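You operate a simulated robot arm through the tools that you are given. There is no shell and no other tool. Be economical: measure what you need, move in short steps, check, and stop when the job is done.

The job below is to be done with a simulated robot arm. You get a single attempt, and the scene is never put back.

## Task
Push the tub drawer shut.

The check looks at the end state, three seconds after you hand in, the way a careful person would. Anything else that was tipped, shoved, dropped, spilled or broken makes it a failure.

## Robot
A 7-joint arm with a two-finger parallel gripper, fixed in place. Base frame: the origin is at the foot of the arm, x ahead of it, y to its left, z up. Units: m, rad, N and s.
Its first joint turns from -1.152 to 1.152 rad. Payload 1.57 kg.
Tool frame: the origin (TCP) lies between the finger pads and is the grasp point; the fingertips stand 0.03 m ahead of it; z points along the fingers, y is the line along which they close. Largest opening 0.11 m; finger width 0.024, thickness 0.012; the body of the gripper, 0.048 by 0.112 m, starts 0.078 m behind the TCP.
Orientation is that of the tool frame in the base frame, as a unit quaternion [w, x, y, z]. With the fingers straight down and closing along the base's y, the tool's x points along the base's -x, its y along +y and its z along -z.

## Interface
- The arm moves only by the tool nudge_tool. Its argument "targets" is a list of rows, each a list of 7 numbers: the shift along the base's x, y, z in m, then the turn, a rotation vector about the base's x, y, z in rad, then the gripper command, from -1 (fully open) to 1 (shut), values between in proportion. In form: [[x, y, z, wx, wy, wz, fingers], ...]. A call has 1 to 20 rows; each row shifts and turns the commanded pose from where the row before left it. Each row takes 0.2 s and may step no farther than 0.05 m and 0.15 rad from the row before; otherwise, or with a gripper value out of range, the whole call is refused. A pose out of reach is approached as far as the arm can. The call stops where the force on the tool passes 40 N (or 10 N more than at its start, if that is more) or the arm is blocked; 0.2 s more then pass. Each finger travels about 0.108 m/s and halts on what it meets, pressing with about 28 N; the grip force reading is that of the motor and also rises with nothing between the fingers. The clock runs only during rows and for 0.2 s after the last one: add rows that do not move to give the fingers time. It gives the time, the measured TCP pose, the force on the tool (base axes), the opening and the grip force at its end, in the units of the frame above (readings bear some noise).
- Cameras (640 x 400 px; columns grow to the right, rows downward): "scene" is fixed at [0.1645, -0.4029, 1.3853]; the picture's right is [0.72, -0.69, 0.00], its down [-0.51, -0.53, -0.68] and it looks along [0.47, 0.49, -0.74] (base axes); focal length 346 px, centre (320, 200). "wrist" rides on the gripper at [0.07, 0.016, -0.141] in the tool frame; the picture's right is [-0.23, 0.97, 0.00], its down [-0.86, -0.20, -0.48] and it looks along [-0.47, -0.11, 0.88] (tool axes); focal length 222 px, centre (320, 200). There is no depth. A picture from a camera that has moved, and an enlarged one, comes with that camera's place and axes in the base frame and with its lens.
- snapshot(camera): a new picture of that camera. It takes no simulated time.
- zoom(camera, box): a new picture of the part [left, top, right, bottom] of that camera's present view, enlarged. It takes no simulated time.
- finish_job(): hands the job in; it is judged then, once.

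Go step by step. Nothing tells you positions but the pictures and the camera data: compare them with the known pose of the tool, close in by small moves and look again before you grip or let go. The budget is 90 turns and 36 pictures, counting those below and the enlarged ones. Unless the task says otherwise, let go and move clear before handing in, and close with one line.

The tools are called by a JSON object that holds its "method" and its "body". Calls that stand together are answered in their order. nudge_tool: Moves the arm, as the interface text tells. Its arguments: {"type":"object","properties":{"targets":{"type":"array"}},"required":["targets"]} The other tools are called the same way: snapshot (camera) takes a picture; zoom (camera, box) takes an enlarged picture of a part of a camera's view; finish_job () hands the job in.

At the start:

```text
time_s: 0.0
tool_pos: [0.371, 0.056, 1.0845]
tool_rot: [0.0, -0.001, 1.0, -0.001]
contact_force: [-0.7, -0.1, -0.2]
gripper_width: 0.1103
grip_force: 0.0
```

scene: 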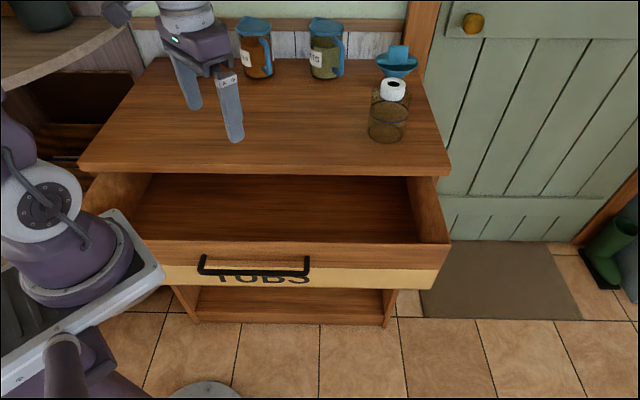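
wrist: 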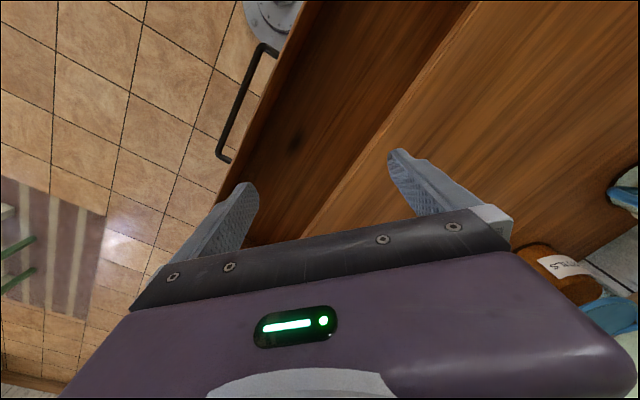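

The cabinet is turned about 45°: the tabletop edge runs along x+y≈0.69 and the drawer is pulled out towards (-x,-y). The handle is near (0.36, 0.03, 0.66). I'll turn the tool to match the drawer, move in front of the handle while still high, and look again.

{"method": "nudge_tool", "body": {"targets": [[-0.01, -0.014, 0, 0, 0, 0.131, -1], [-0.01, -0.014, 0, 0, 0, 0.131, -1], [-0.01, -0.014, 0, 0, 0, 0.131, -1], [-0.01, -0.014, 0, 0, 0, 0.131, -1], [-0.01, -0.014, 0, 0, 0, 0.131, -1], [-0.01, -0.014, 0, 0, 0, 0.131, -1], [0, 0, -0.04, 0, 0, 0, -1], [0, 0, -0.04, 0, 0, 0, -1], [0, 0, -0.04, 0, 0, 0, -1], [0, 0, 0, 0, 0, 0, -1]]}}

{"method": "snapshot", "body": {"camera": "scene"}}

{"method": "snapshot", "body": {"camera": "wrist"}}

```text
time_s: 2.2
tool_pos: [0.3097, -0.0298, 0.9651]
tool_rot: [0.001, -0.383, 0.924, 0.0]
contact_force: [-0.5, -0.3, -0.8]
gripper_width: 0.1098
grip_force: 0.0
```

```text
33 pictures are left
```

scene: 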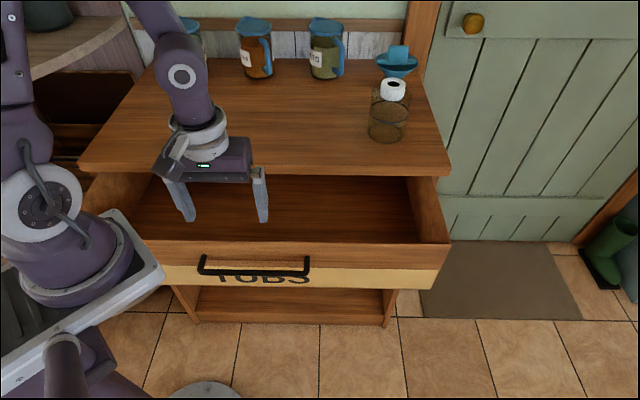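

```text
32 pictures are left
camera wrist: at [0.2495, -0.0683, 1.107], right [-0.53, 0.85, 0.0], down [0.75, 0.47, 0.48], along [0.41, 0.25, -0.88], focal length 222 px, centre (320, 200)
```

wrist: 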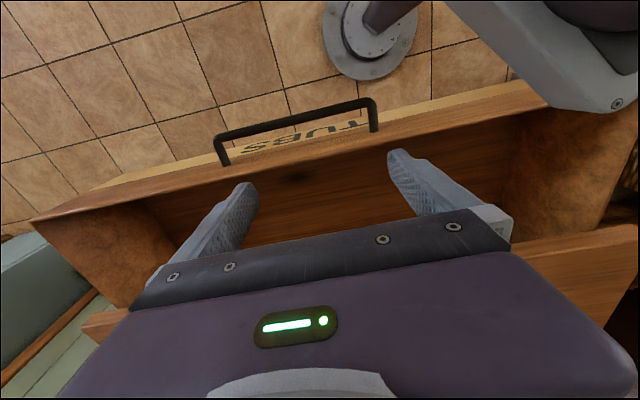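

Comparing both views puts the cabinet higher than I first took it: tabletop z≈0.89 with its front edge at 0.36 m along (1,1)/√2, drawer rim z≈0.865 at 0.195, and handle bar z≈0.81 at 0.168. I'll back off in front of the handle at this height and check.

{"method": "nudge_tool", "body": {"targets": [[-0.007, -0.03, 0, 0, 0, 0, -1], [-0.007, -0.03, 0, 0, 0, 0, -1], [-0.006, -0.03, 0, 0, 0, 0, -1], [0, 0, 0, 0, 0, 0, -1]]}}

{"method": "snapshot", "body": {"camera": "scene"}}

{"method": "snapshot", "body": {"camera": "wrist"}}

```text
time_s: 3.2
tool_pos: [0.2882, -0.1203, 0.9663]
tool_rot: [0.0, -0.383, 0.924, 0.0]
contact_force: [-0.5, -0.2, 0.3]
gripper_width: 0.1096
grip_force: 0.1
```

```text
31 pictures are left
```

scene: 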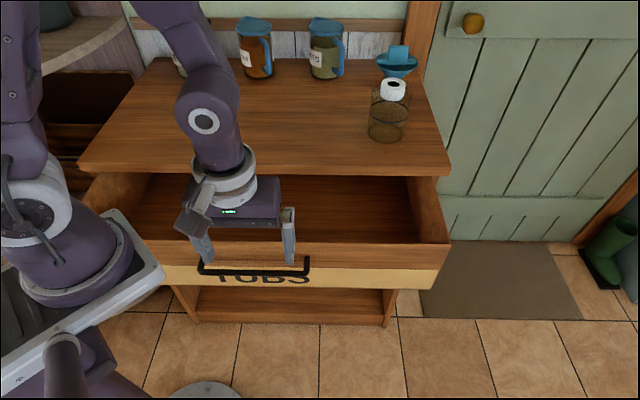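

```text
30 pictures are left
camera wrist: at [0.2284, -0.1596, 1.1066], right [-0.53, 0.85, 0.0], down [0.74, 0.46, 0.48], along [0.41, 0.25, -0.88], focal length 222 px, centre (320, 200)
```

wrist: 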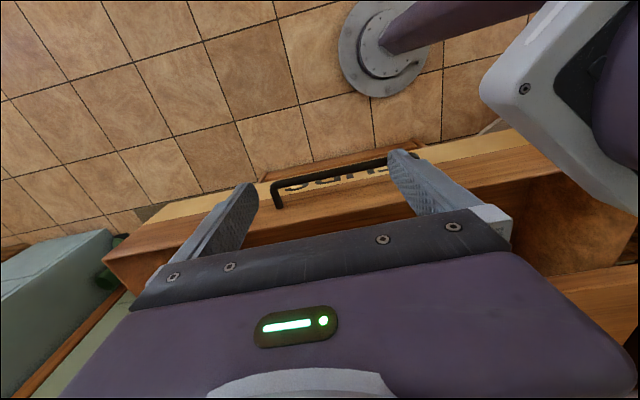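

The open fingers sit just in front of the bar, which runs from 0.17 to 0.375 along the drawer, with both fingers inside its length. I'll lower them straight down, keeping the clearance.

{"method": "nudge_tool", "body": {"targets": [[-0.004, -0.004, -0.03, 0, 0, 0, -1], [0, 0, -0.03, 0, 0, 0, -1], [0, 0, -0.03, 0, 0, 0, -1], [0, 0, -0.03, 0, 0, 0, -1], [0, 0, -0.036, 0, 0, 0, -1], [0, 0, 0, 0, 0, 0, -1]]}}

{"method": "snapshot", "body": {"camera": "scene"}}

{"method": "snapshot", "body": {"camera": "wrist"}}

```text
time_s: 4.6
tool_pos: [0.2873, -0.1232, 0.8084]
tool_rot: [0.001, -0.383, 0.924, 0.001]
contact_force: [0.0, 0.5, 0.1]
gripper_width: 0.1101
grip_force: 0.1
```

```text
29 pictures are left
```

scene: 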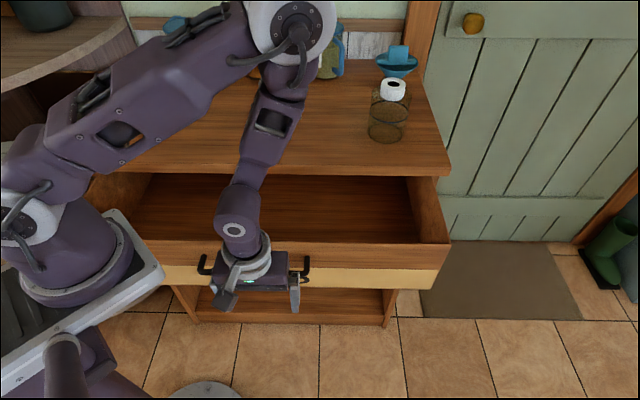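

```text
28 pictures are left
camera wrist: at [0.2265, -0.1622, 0.9493], right [-0.53, 0.85, 0.0], down [0.75, 0.46, 0.48], along [0.41, 0.25, -0.88], focal length 222 px, centre (320, 200)
```

wrist: 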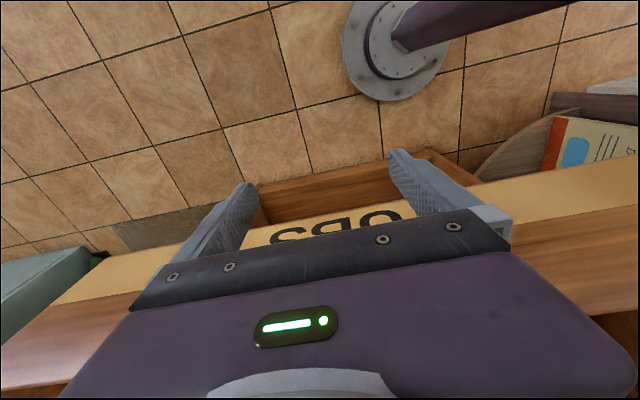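

The fingers are now in front of the handle without touching anything. I'll push along (1,1) in short steps.

{"method": "nudge_tool", "body": {"targets": [[0.01, 0.01, 0, 0, 0, 0, -1], [0.01, 0.01, 0, 0, 0, 0, -1], [0.01, 0.01, 0, 0, 0, 0, -1], [0.01, 0.01, 0, 0, 0, 0, -1], [0.01, 0.01, 0, 0, 0, 0, -1], [0.01, 0.01, 0, 0, 0, 0, -1]]}}

{"method": "snapshot", "body": {"camera": "scene"}}

```text
time_s: 6.0
tool_pos: [0.3464, -0.062, 0.8088]
tool_rot: [0.0, -0.383, 0.924, 0.001]
contact_force: [0.7, 0.2, -0.1]
gripper_width: 0.11
grip_force: 0.1
```

```text
27 pictures are left
```

scene: 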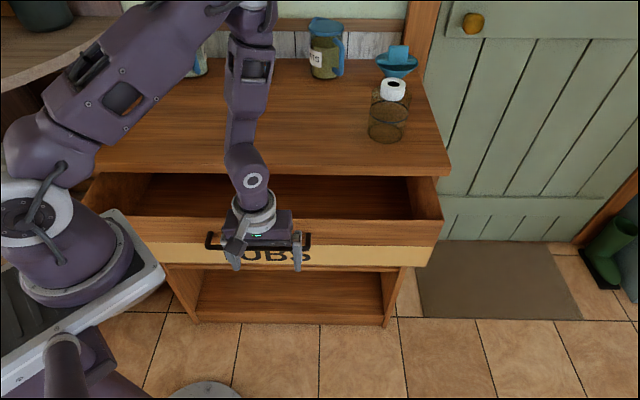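

The drawer slides easily and squarely. I'll keep pushing.

{"method": "nudge_tool", "body": {"targets": [[0.01, 0.01, 0, 0, 0, 0, -1], [0.01, 0.01, 0, 0, 0, 0, -1], [0.01, 0.01, 0, 0, 0, 0, -1], [0.01, 0.01, 0, 0, 0, 0, -1], [0.01, 0.01, 0, 0, 0, 0, -1]]}}

{"method": "snapshot", "body": {"camera": "scene"}}

{"method": "snapshot", "body": {"camera": "wrist"}}

```text
time_s: 7.2
tool_pos: [0.397, -0.012, 0.8083]
tool_rot: [0.0, -0.383, 0.924, 0.0]
contact_force: [-0.4, 0.0, 0.0]
gripper_width: 0.1101
grip_force: 0.0
```

```text
26 pictures are left
```

scene: 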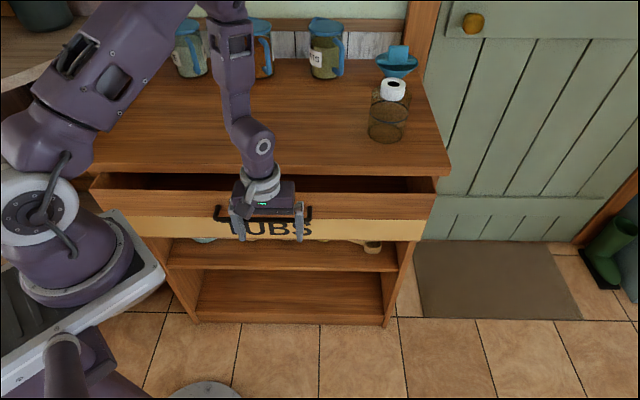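

```text
25 pictures are left
camera wrist: at [0.3364, -0.0504, 0.9496], right [-0.53, 0.85, 0.0], down [0.74, 0.47, 0.48], along [0.41, 0.25, -0.88], focal length 222 px, centre (320, 200)
```

wrist: 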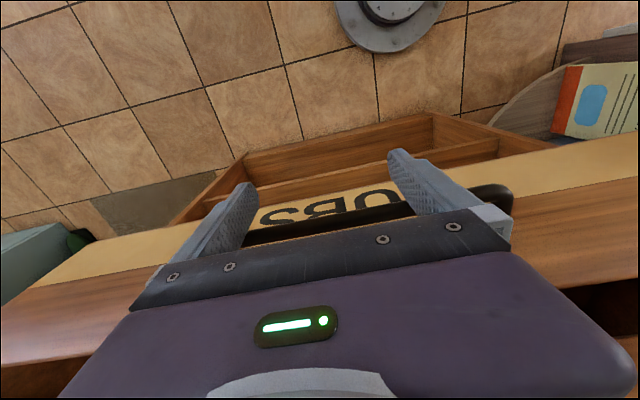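

A gap of a few cm is left. I'll go on in smaller steps and watch the force.

{"method": "nudge_tool", "body": {"targets": [[0.005, 0.005, 0, 0, 0, 0, -1], [0.005, 0.005, 0, 0, 0, 0, -1], [0.005, 0.005, 0, 0, 0, 0, -1], [0.005, 0.005, 0, 0, 0, 0, -1]]}}

{"method": "snapshot", "body": {"camera": "scene"}}

```text
time_s: 8.2
tool_pos: [0.417, 0.0071, 0.8076]
tool_rot: [-0.001, -0.384, 0.923, 0.0]
contact_force: [-0.9, -0.5, -0.4]
gripper_width: 0.1097
grip_force: 0.0
```

```text
24 pictures are left
```

scene: 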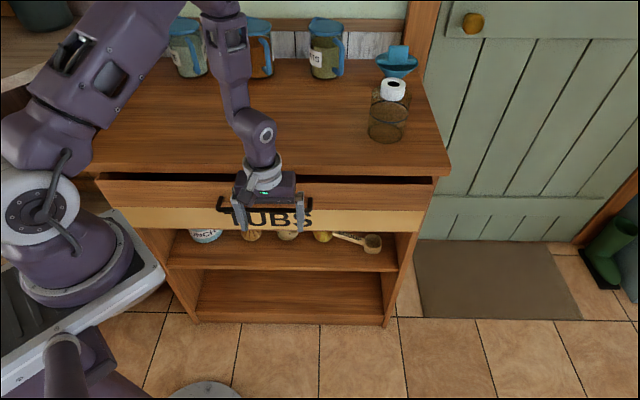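

Still a small gap and no resistance; I'll continue.

{"method": "nudge_tool", "body": {"targets": [[0.004, 0.004, 0, 0, 0, 0, -1], [0.004, 0.004, 0, 0, 0, 0, -1], [0.004, 0.004, 0, 0, 0, 0, -1]]}}

{"method": "zoom", "body": {"camera": "scene", "box": [80, 120, 460, 300]}}

{"method": "snapshot", "body": {"camera": "wrist"}}

```text
time_s: 9.0
tool_pos: [0.4283, 0.0192, 0.8078]
tool_rot: [0.0, -0.384, 0.924, 0.001]
contact_force: [-0.6, -0.6, 0.0]
gripper_width: 0.1099
grip_force: 0.1
```

```text
1.68 times, centred on (270, 210) of scene
camera zoom: at [0.1644, -0.4029, 1.3853], right [0.72, -0.69, 0.0], down [-0.51, -0.53, -0.68], along [0.47, 0.49, -0.74], focal length 582 px, centre (404, 183)
```

zoom: 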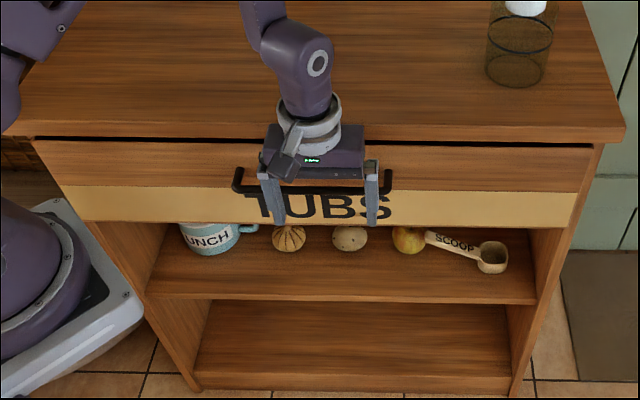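

```text
22 pictures are left
camera wrist: at [0.3678, -0.0192, 0.9493], right [-0.53, 0.85, 0.0], down [0.74, 0.47, 0.48], along [0.41, 0.25, -0.88], focal length 222 px, centre (320, 200)
```

wrist: 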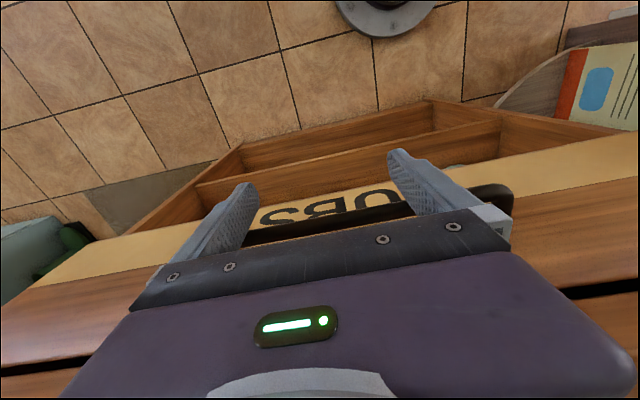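

Only about a centimetre remains. I'll push on gently until it stops.

{"method": "nudge_tool", "body": {"targets": [[0.003, 0.003, 0, 0, 0, 0, -1], [0.003, 0.003, 0, 0, 0, 0, -1], [0.003, 0.003, 0, 0, 0, 0, -1]]}}

{"method": "zoom", "body": {"camera": "scene", "box": [80, 120, 460, 300]}}

```text
time_s: 9.8
tool_pos: [0.4378, 0.0272, 0.8091]
tool_rot: [0.0, -0.384, 0.923, 0.0]
contact_force: [-1.1, -0.4, 1.0]
gripper_width: 0.1096
grip_force: 0.1
```

```text
1.68 times, centred on (270, 210) of scene
camera zoom: at [0.1644, -0.4029, 1.3853], right [0.72, -0.69, 0.0], down [-0.51, -0.53, -0.68], along [0.47, 0.49, -0.74], focal length 582 px, centre (404, 183)
```

zoom: 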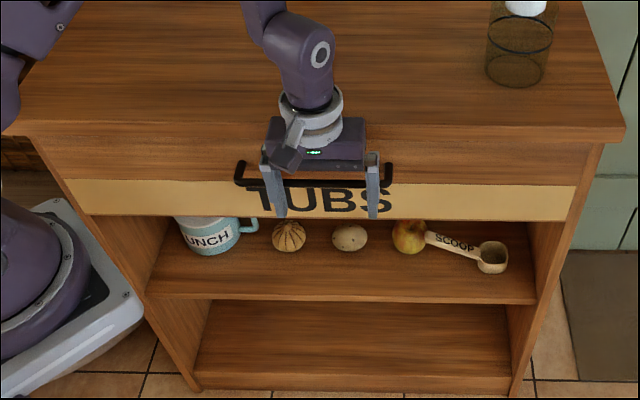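

The visible gap is gone, but nothing has stopped the drawer yet. The gripper body is getting close to the tabletop edge, so I'll back off slightly, raise it 2 cm (the fingertips still reach below the bar) and continue.

{"method": "nudge_tool", "body": {"targets": [[-0.005, -0.005, 0, 0, 0, 0, -1], [0, 0, 0.02, 0, 0, 0, -1], [0.005, 0.005, 0, 0, 0, 0, -1], [0.002, 0.002, 0, 0, 0, 0, -1], [0.002, 0.002, 0, 0, 0, 0, -1]]}}

{"method": "zoom", "body": {"camera": "scene", "box": [80, 120, 460, 300]}}

{"method": "snapshot", "body": {"camera": "wrist"}}

```text
time_s: 11.0
tool_pos: [0.4417, 0.0313, 0.8282]
tool_rot: [-0.001, -0.382, 0.924, 0.0]
contact_force: [-1.6, -0.9, 0.3]
gripper_width: 0.1098
grip_force: 0.0
```

```text
1.68 times, centred on (270, 210) of scene
camera zoom: at [0.1644, -0.4029, 1.3853], right [0.72, -0.69, 0.0], down [-0.51, -0.53, -0.68], along [0.47, 0.49, -0.74], focal length 582 px, centre (404, 183)
```

zoom: 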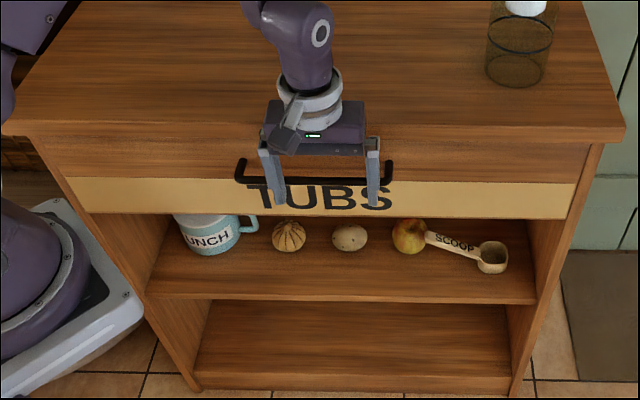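

```text
19 pictures are left
camera wrist: at [0.3813, -0.0071, 0.9701], right [-0.53, 0.85, 0.0], down [0.75, 0.46, 0.48], along [0.41, 0.25, -0.88], focal length 222 px, centre (320, 200)
```

wrist: 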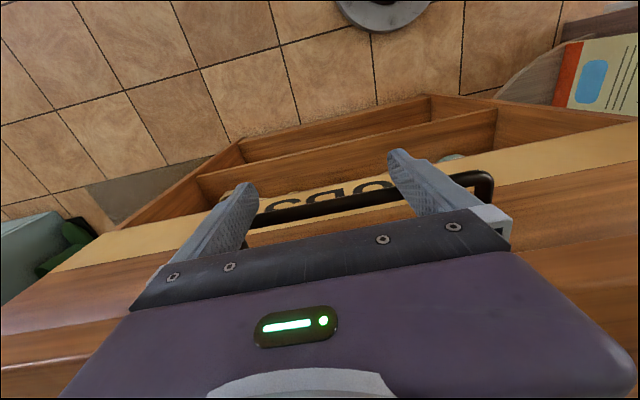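

Contact is still on the bar and it is still moving in by millimetres. I'll continue until it stops.

{"method": "nudge_tool", "body": {"targets": [[0.003, 0.003, 0, 0, 0, 0, -1], [0.003, 0.003, 0, 0, 0, 0, -1], [0.003, 0.003, 0, 0, 0, 0, -1], [0.003, 0.003, 0, 0, 0, 0, -1]]}}

{"method": "zoom", "body": {"camera": "scene", "box": [80, 120, 460, 300]}}

```text
time_s: 11.7
tool_pos: [0.4429, 0.0333, 0.8285]
tool_rot: [-0.009, -0.382, 0.924, -0.001]
contact_force: [-2.1, -5.4, 0.7]
gripper_width: 0.1092
grip_force: 0.0
stopped in row 3: the force on the tool passed its limit (the readings are from after the stop); the commanded pose is now the measured one
```

```text
1.68 times, centred on (270, 210) of scene
camera zoom: at [0.1644, -0.403, 1.3853], right [0.72, -0.69, 0.0], down [-0.51, -0.53, -0.68], along [0.47, 0.49, -0.74], focal length 582 px, centre (404, 183)
```

zoom: 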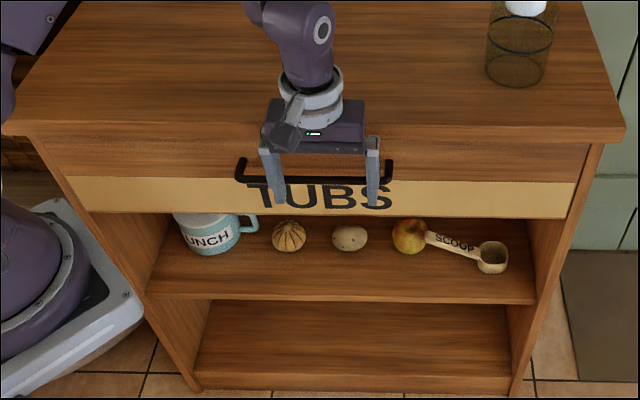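

The push stopped firmly against an end stop, with the drawer front level with the cabinet sides. I'll back straight off, rise clear and inspect.

{"method": "nudge_tool", "body": {"targets": [[-0.015, -0.015, 0, 0, 0, 0, -1], [-0.025, -0.025, 0, 0, 0, 0, -1], [-0.025, -0.025, 0, 0, 0, 0, -1], [-0.025, -0.025, 0, 0, 0, 0, -1], [0, 0, 0.04, 0, 0, 0, -1], [0, 0, 0.04, 0, 0, 0, -1], [0, 0, 0.04, 0, 0, 0, -1], [0, 0, 0.04, 0, 0, 0, -1], [0, 0, 0, 0, 0, 0, -1]]}}

{"method": "snapshot", "body": {"camera": "scene"}}

{"method": "zoom", "body": {"camera": "scene", "box": [320, 130, 460, 230]}}

{"method": "snapshot", "body": {"camera": "wrist"}}

```text
time_s: 13.7
tool_pos: [0.3523, -0.0564, 0.9874]
tool_rot: [-0.008, -0.382, 0.924, -0.001]
contact_force: [0.2, -0.4, 0.7]
gripper_width: 0.1099
grip_force: 0.1
```

```text
17 pictures are left
```

scene: 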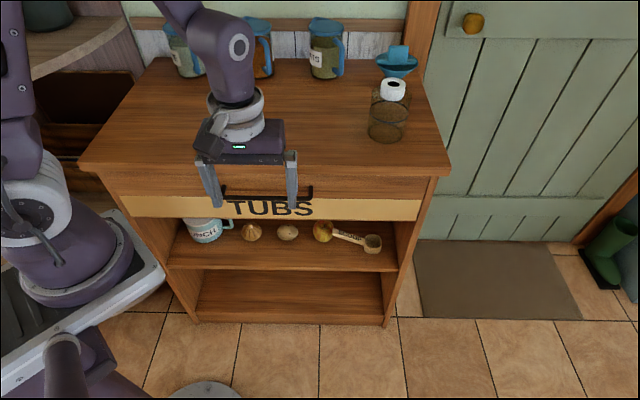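

```text
4.00 times, centred on (390, 180) of scene
camera zoom: at [0.1644, -0.4029, 1.3853], right [0.72, -0.69, 0.0], down [-0.51, -0.53, -0.68], along [0.47, 0.49, -0.74], focal length 1382 px, centre (40, 280)
```

zoom: 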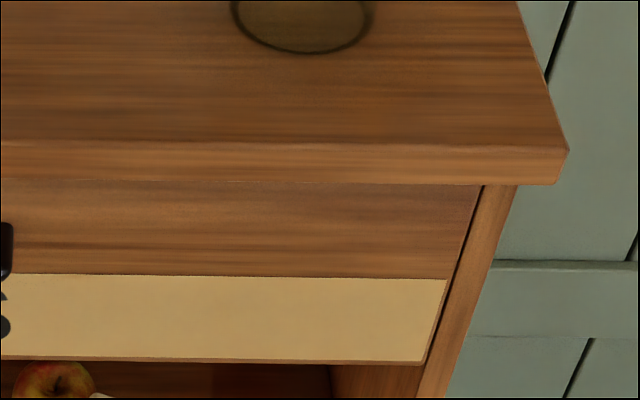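

```text
15 pictures are left
camera wrist: at [0.294, -0.0926, 1.1291], right [-0.53, 0.85, 0.0], down [0.75, 0.47, 0.47], along [0.39, 0.25, -0.89], focal length 222 px, centre (320, 200)
```

wrist: 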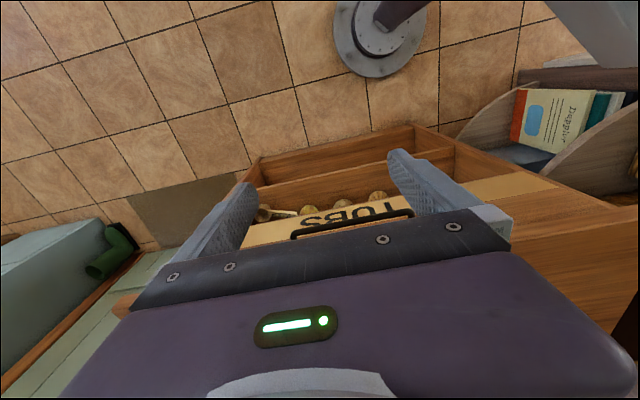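

The drawer stayed put and nothing else moved. I'll take closer looks at both front corners to confirm it is flush.

{"method": "zoom", "body": {"camera": "scene", "box": [395, 165, 451, 235]}}

{"method": "zoom", "body": {"camera": "scene", "box": [80, 150, 200, 240]}}

```text
5.71 times, centred on (423, 200) of scene
camera zoom: at [0.1644, -0.4029, 1.3853], right [0.72, -0.69, 0.0], down [-0.51, -0.53, -0.68], along [0.47, 0.49, -0.74], focal length 1974 px, centre (-269, 200)
```

zoom: 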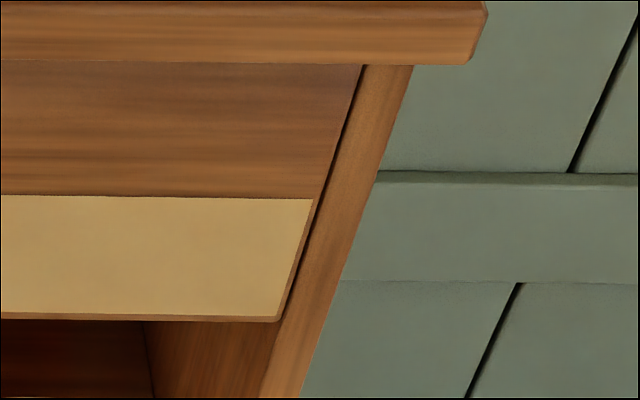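

```text
4.44 times, centred on (140, 195) of scene
camera zoom: at [0.1644, -0.4029, 1.3853], right [0.72, -0.69, 0.0], down [-0.51, -0.53, -0.68], along [0.47, 0.49, -0.74], focal length 1535 px, centre (1120, 222)
```

zoom: 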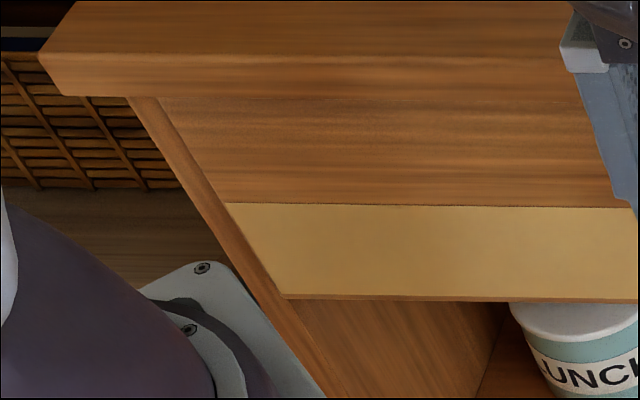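

The left corner could be a few millimetres proud, and the gripper body may have met the tabletop edge before the drawer reached its own stop. I'll tilt the fingers forward so the body stays well back, and press the bar again to be sure.

{"method": "nudge_tool", "body": {"targets": [[0, 0, 0, 0.0778, -0.0778, 0, -1], [0, 0, 0, 0.0778, -0.0778, 0, -1], [0, 0, 0, 0.0778, -0.0778, 0, -1], [0, 0, -0.04, 0, 0, 0, -1], [0, 0, -0.04, 0, 0, 0, -1], [0, 0, -0.04, 0, 0, 0, -1], [0, 0, -0.035, 0, 0, 0, -1], [0.02, 0.02, 0, 0, 0, 0, -1], [0.02, 0.02, 0, 0, 0, 0, -1], [0.02, 0.02, 0, 0, 0, 0, -1], [0, 0, 0, 0, 0, 0, -1]]}}

{"method": "snapshot", "body": {"camera": "scene"}}

```text
time_s: 16.1
tool_pos: [0.4139, 0.0034, 0.8339]
tool_rot: [0.144, -0.378, 0.912, 0.062]
contact_force: [-0.6, 0.2, 0.2]
gripper_width: 0.1101
grip_force: 0.1
```

```text
12 pictures are left
```

scene: 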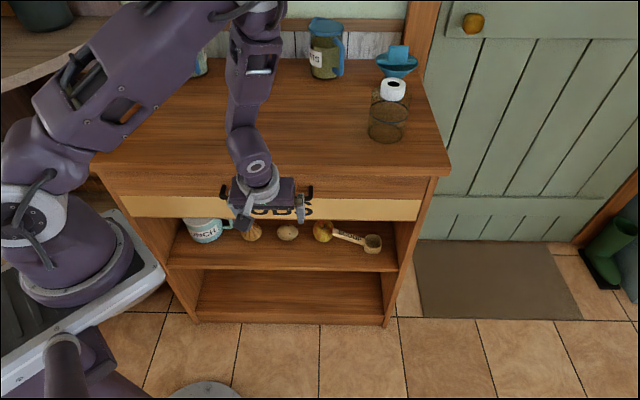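

The tool is tilted and clear of the tabletop. I'll press gently until it stops.

{"method": "nudge_tool", "body": {"targets": [[0.008, 0.008, 0, 0, 0, 0, -1], [0.008, 0.008, 0, 0, 0, 0, -1], [0.004, 0.004, 0, 0, 0, 0, -1], [0.003, 0.003, 0, 0, 0, 0, -1], [0.003, 0.003, 0, 0, 0, 0, -1], [0.003, 0.003, 0, 0, 0, 0, -1], [0.003, 0.003, 0, 0, 0, 0, -1], [0.003, 0.003, 0, 0, 0, 0, -1]]}}

{"method": "zoom", "body": {"camera": "scene", "box": [80, 120, 460, 300]}}

```text
time_s: 17.6
tool_pos: [0.4358, 0.0291, 0.8312]
tool_rot: [0.136, -0.378, 0.913, 0.063]
contact_force: [-2.7, -5.1, -2.2]
gripper_width: 0.1088
grip_force: 0.1
stopped in row 7: the force on the tool passed its limit (the readings are from after the stop); the commanded pose is now the measured one
```

```text
1.68 times, centred on (270, 210) of scene
camera zoom: at [0.1644, -0.403, 1.3853], right [0.72, -0.69, 0.0], down [-0.51, -0.53, -0.68], along [0.47, 0.49, -0.74], focal length 582 px, centre (404, 183)
```

zoom: 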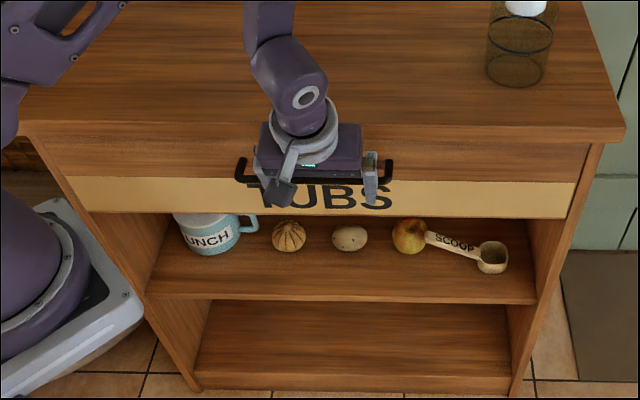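

It stopped at the same drawer position with the gripper body well clear, so this is the drawer's own stop and it is shut. I'll retreat, straighten up and check.

{"method": "nudge_tool", "body": {"targets": [[-0.015, -0.015, 0, 0, 0, 0, -1], [-0.025, -0.025, 0, 0, 0, 0, -1], [-0.025, -0.025, 0, 0, 0, 0, -1], [-0.02, -0.02, 0, 0, 0, 0, -1], [0, 0, 0.04, 0, 0, 0, -1], [0, 0, 0.04, 0, 0, 0, -1], [0, 0, 0.04, 0, 0, 0, -1], [0, 0, 0.04, 0, 0, 0, -1], [0, 0, 0, 0, 0, 0, -1]]}}

{"method": "snapshot", "body": {"camera": "scene"}}

{"method": "zoom", "body": {"camera": "scene", "box": [395, 165, 451, 235]}}

```text
time_s: 19.6
tool_pos: [0.3521, -0.0571, 0.9921]
tool_rot: [0.138, -0.378, 0.913, 0.063]
contact_force: [-0.7, -0.8, 0.0]
gripper_width: 0.1098
grip_force: 0.1
```

```text
10 pictures are left
```

scene: 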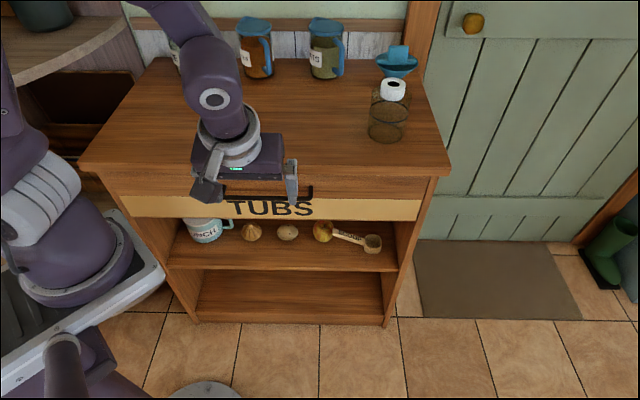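

```text
5.71 times, centred on (423, 200) of scene
camera zoom: at [0.1644, -0.4029, 1.3853], right [0.72, -0.69, 0.0], down [-0.51, -0.53, -0.68], along [0.47, 0.49, -0.74], focal length 1974 px, centre (-269, 200)
```

zoom: 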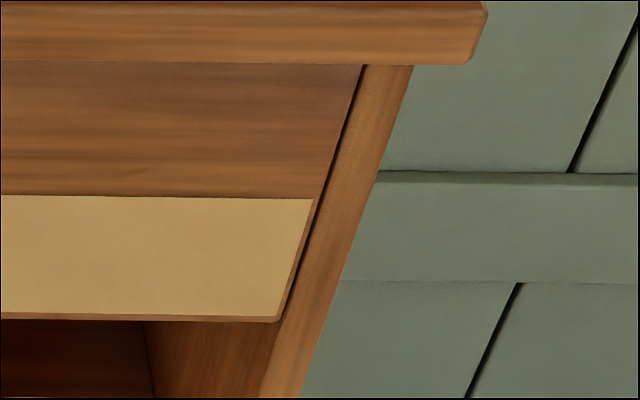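

The drawer sits at its stop, unchanged by the second push. The jars, bottle and shelf items stand where they were, and the arm is clear.

{"method": "finish_job", "body": {}}

```text
The job is handed in.
```

The tub drawer is pushed shut against its stop, nothing else was moved, and the arm is clear.
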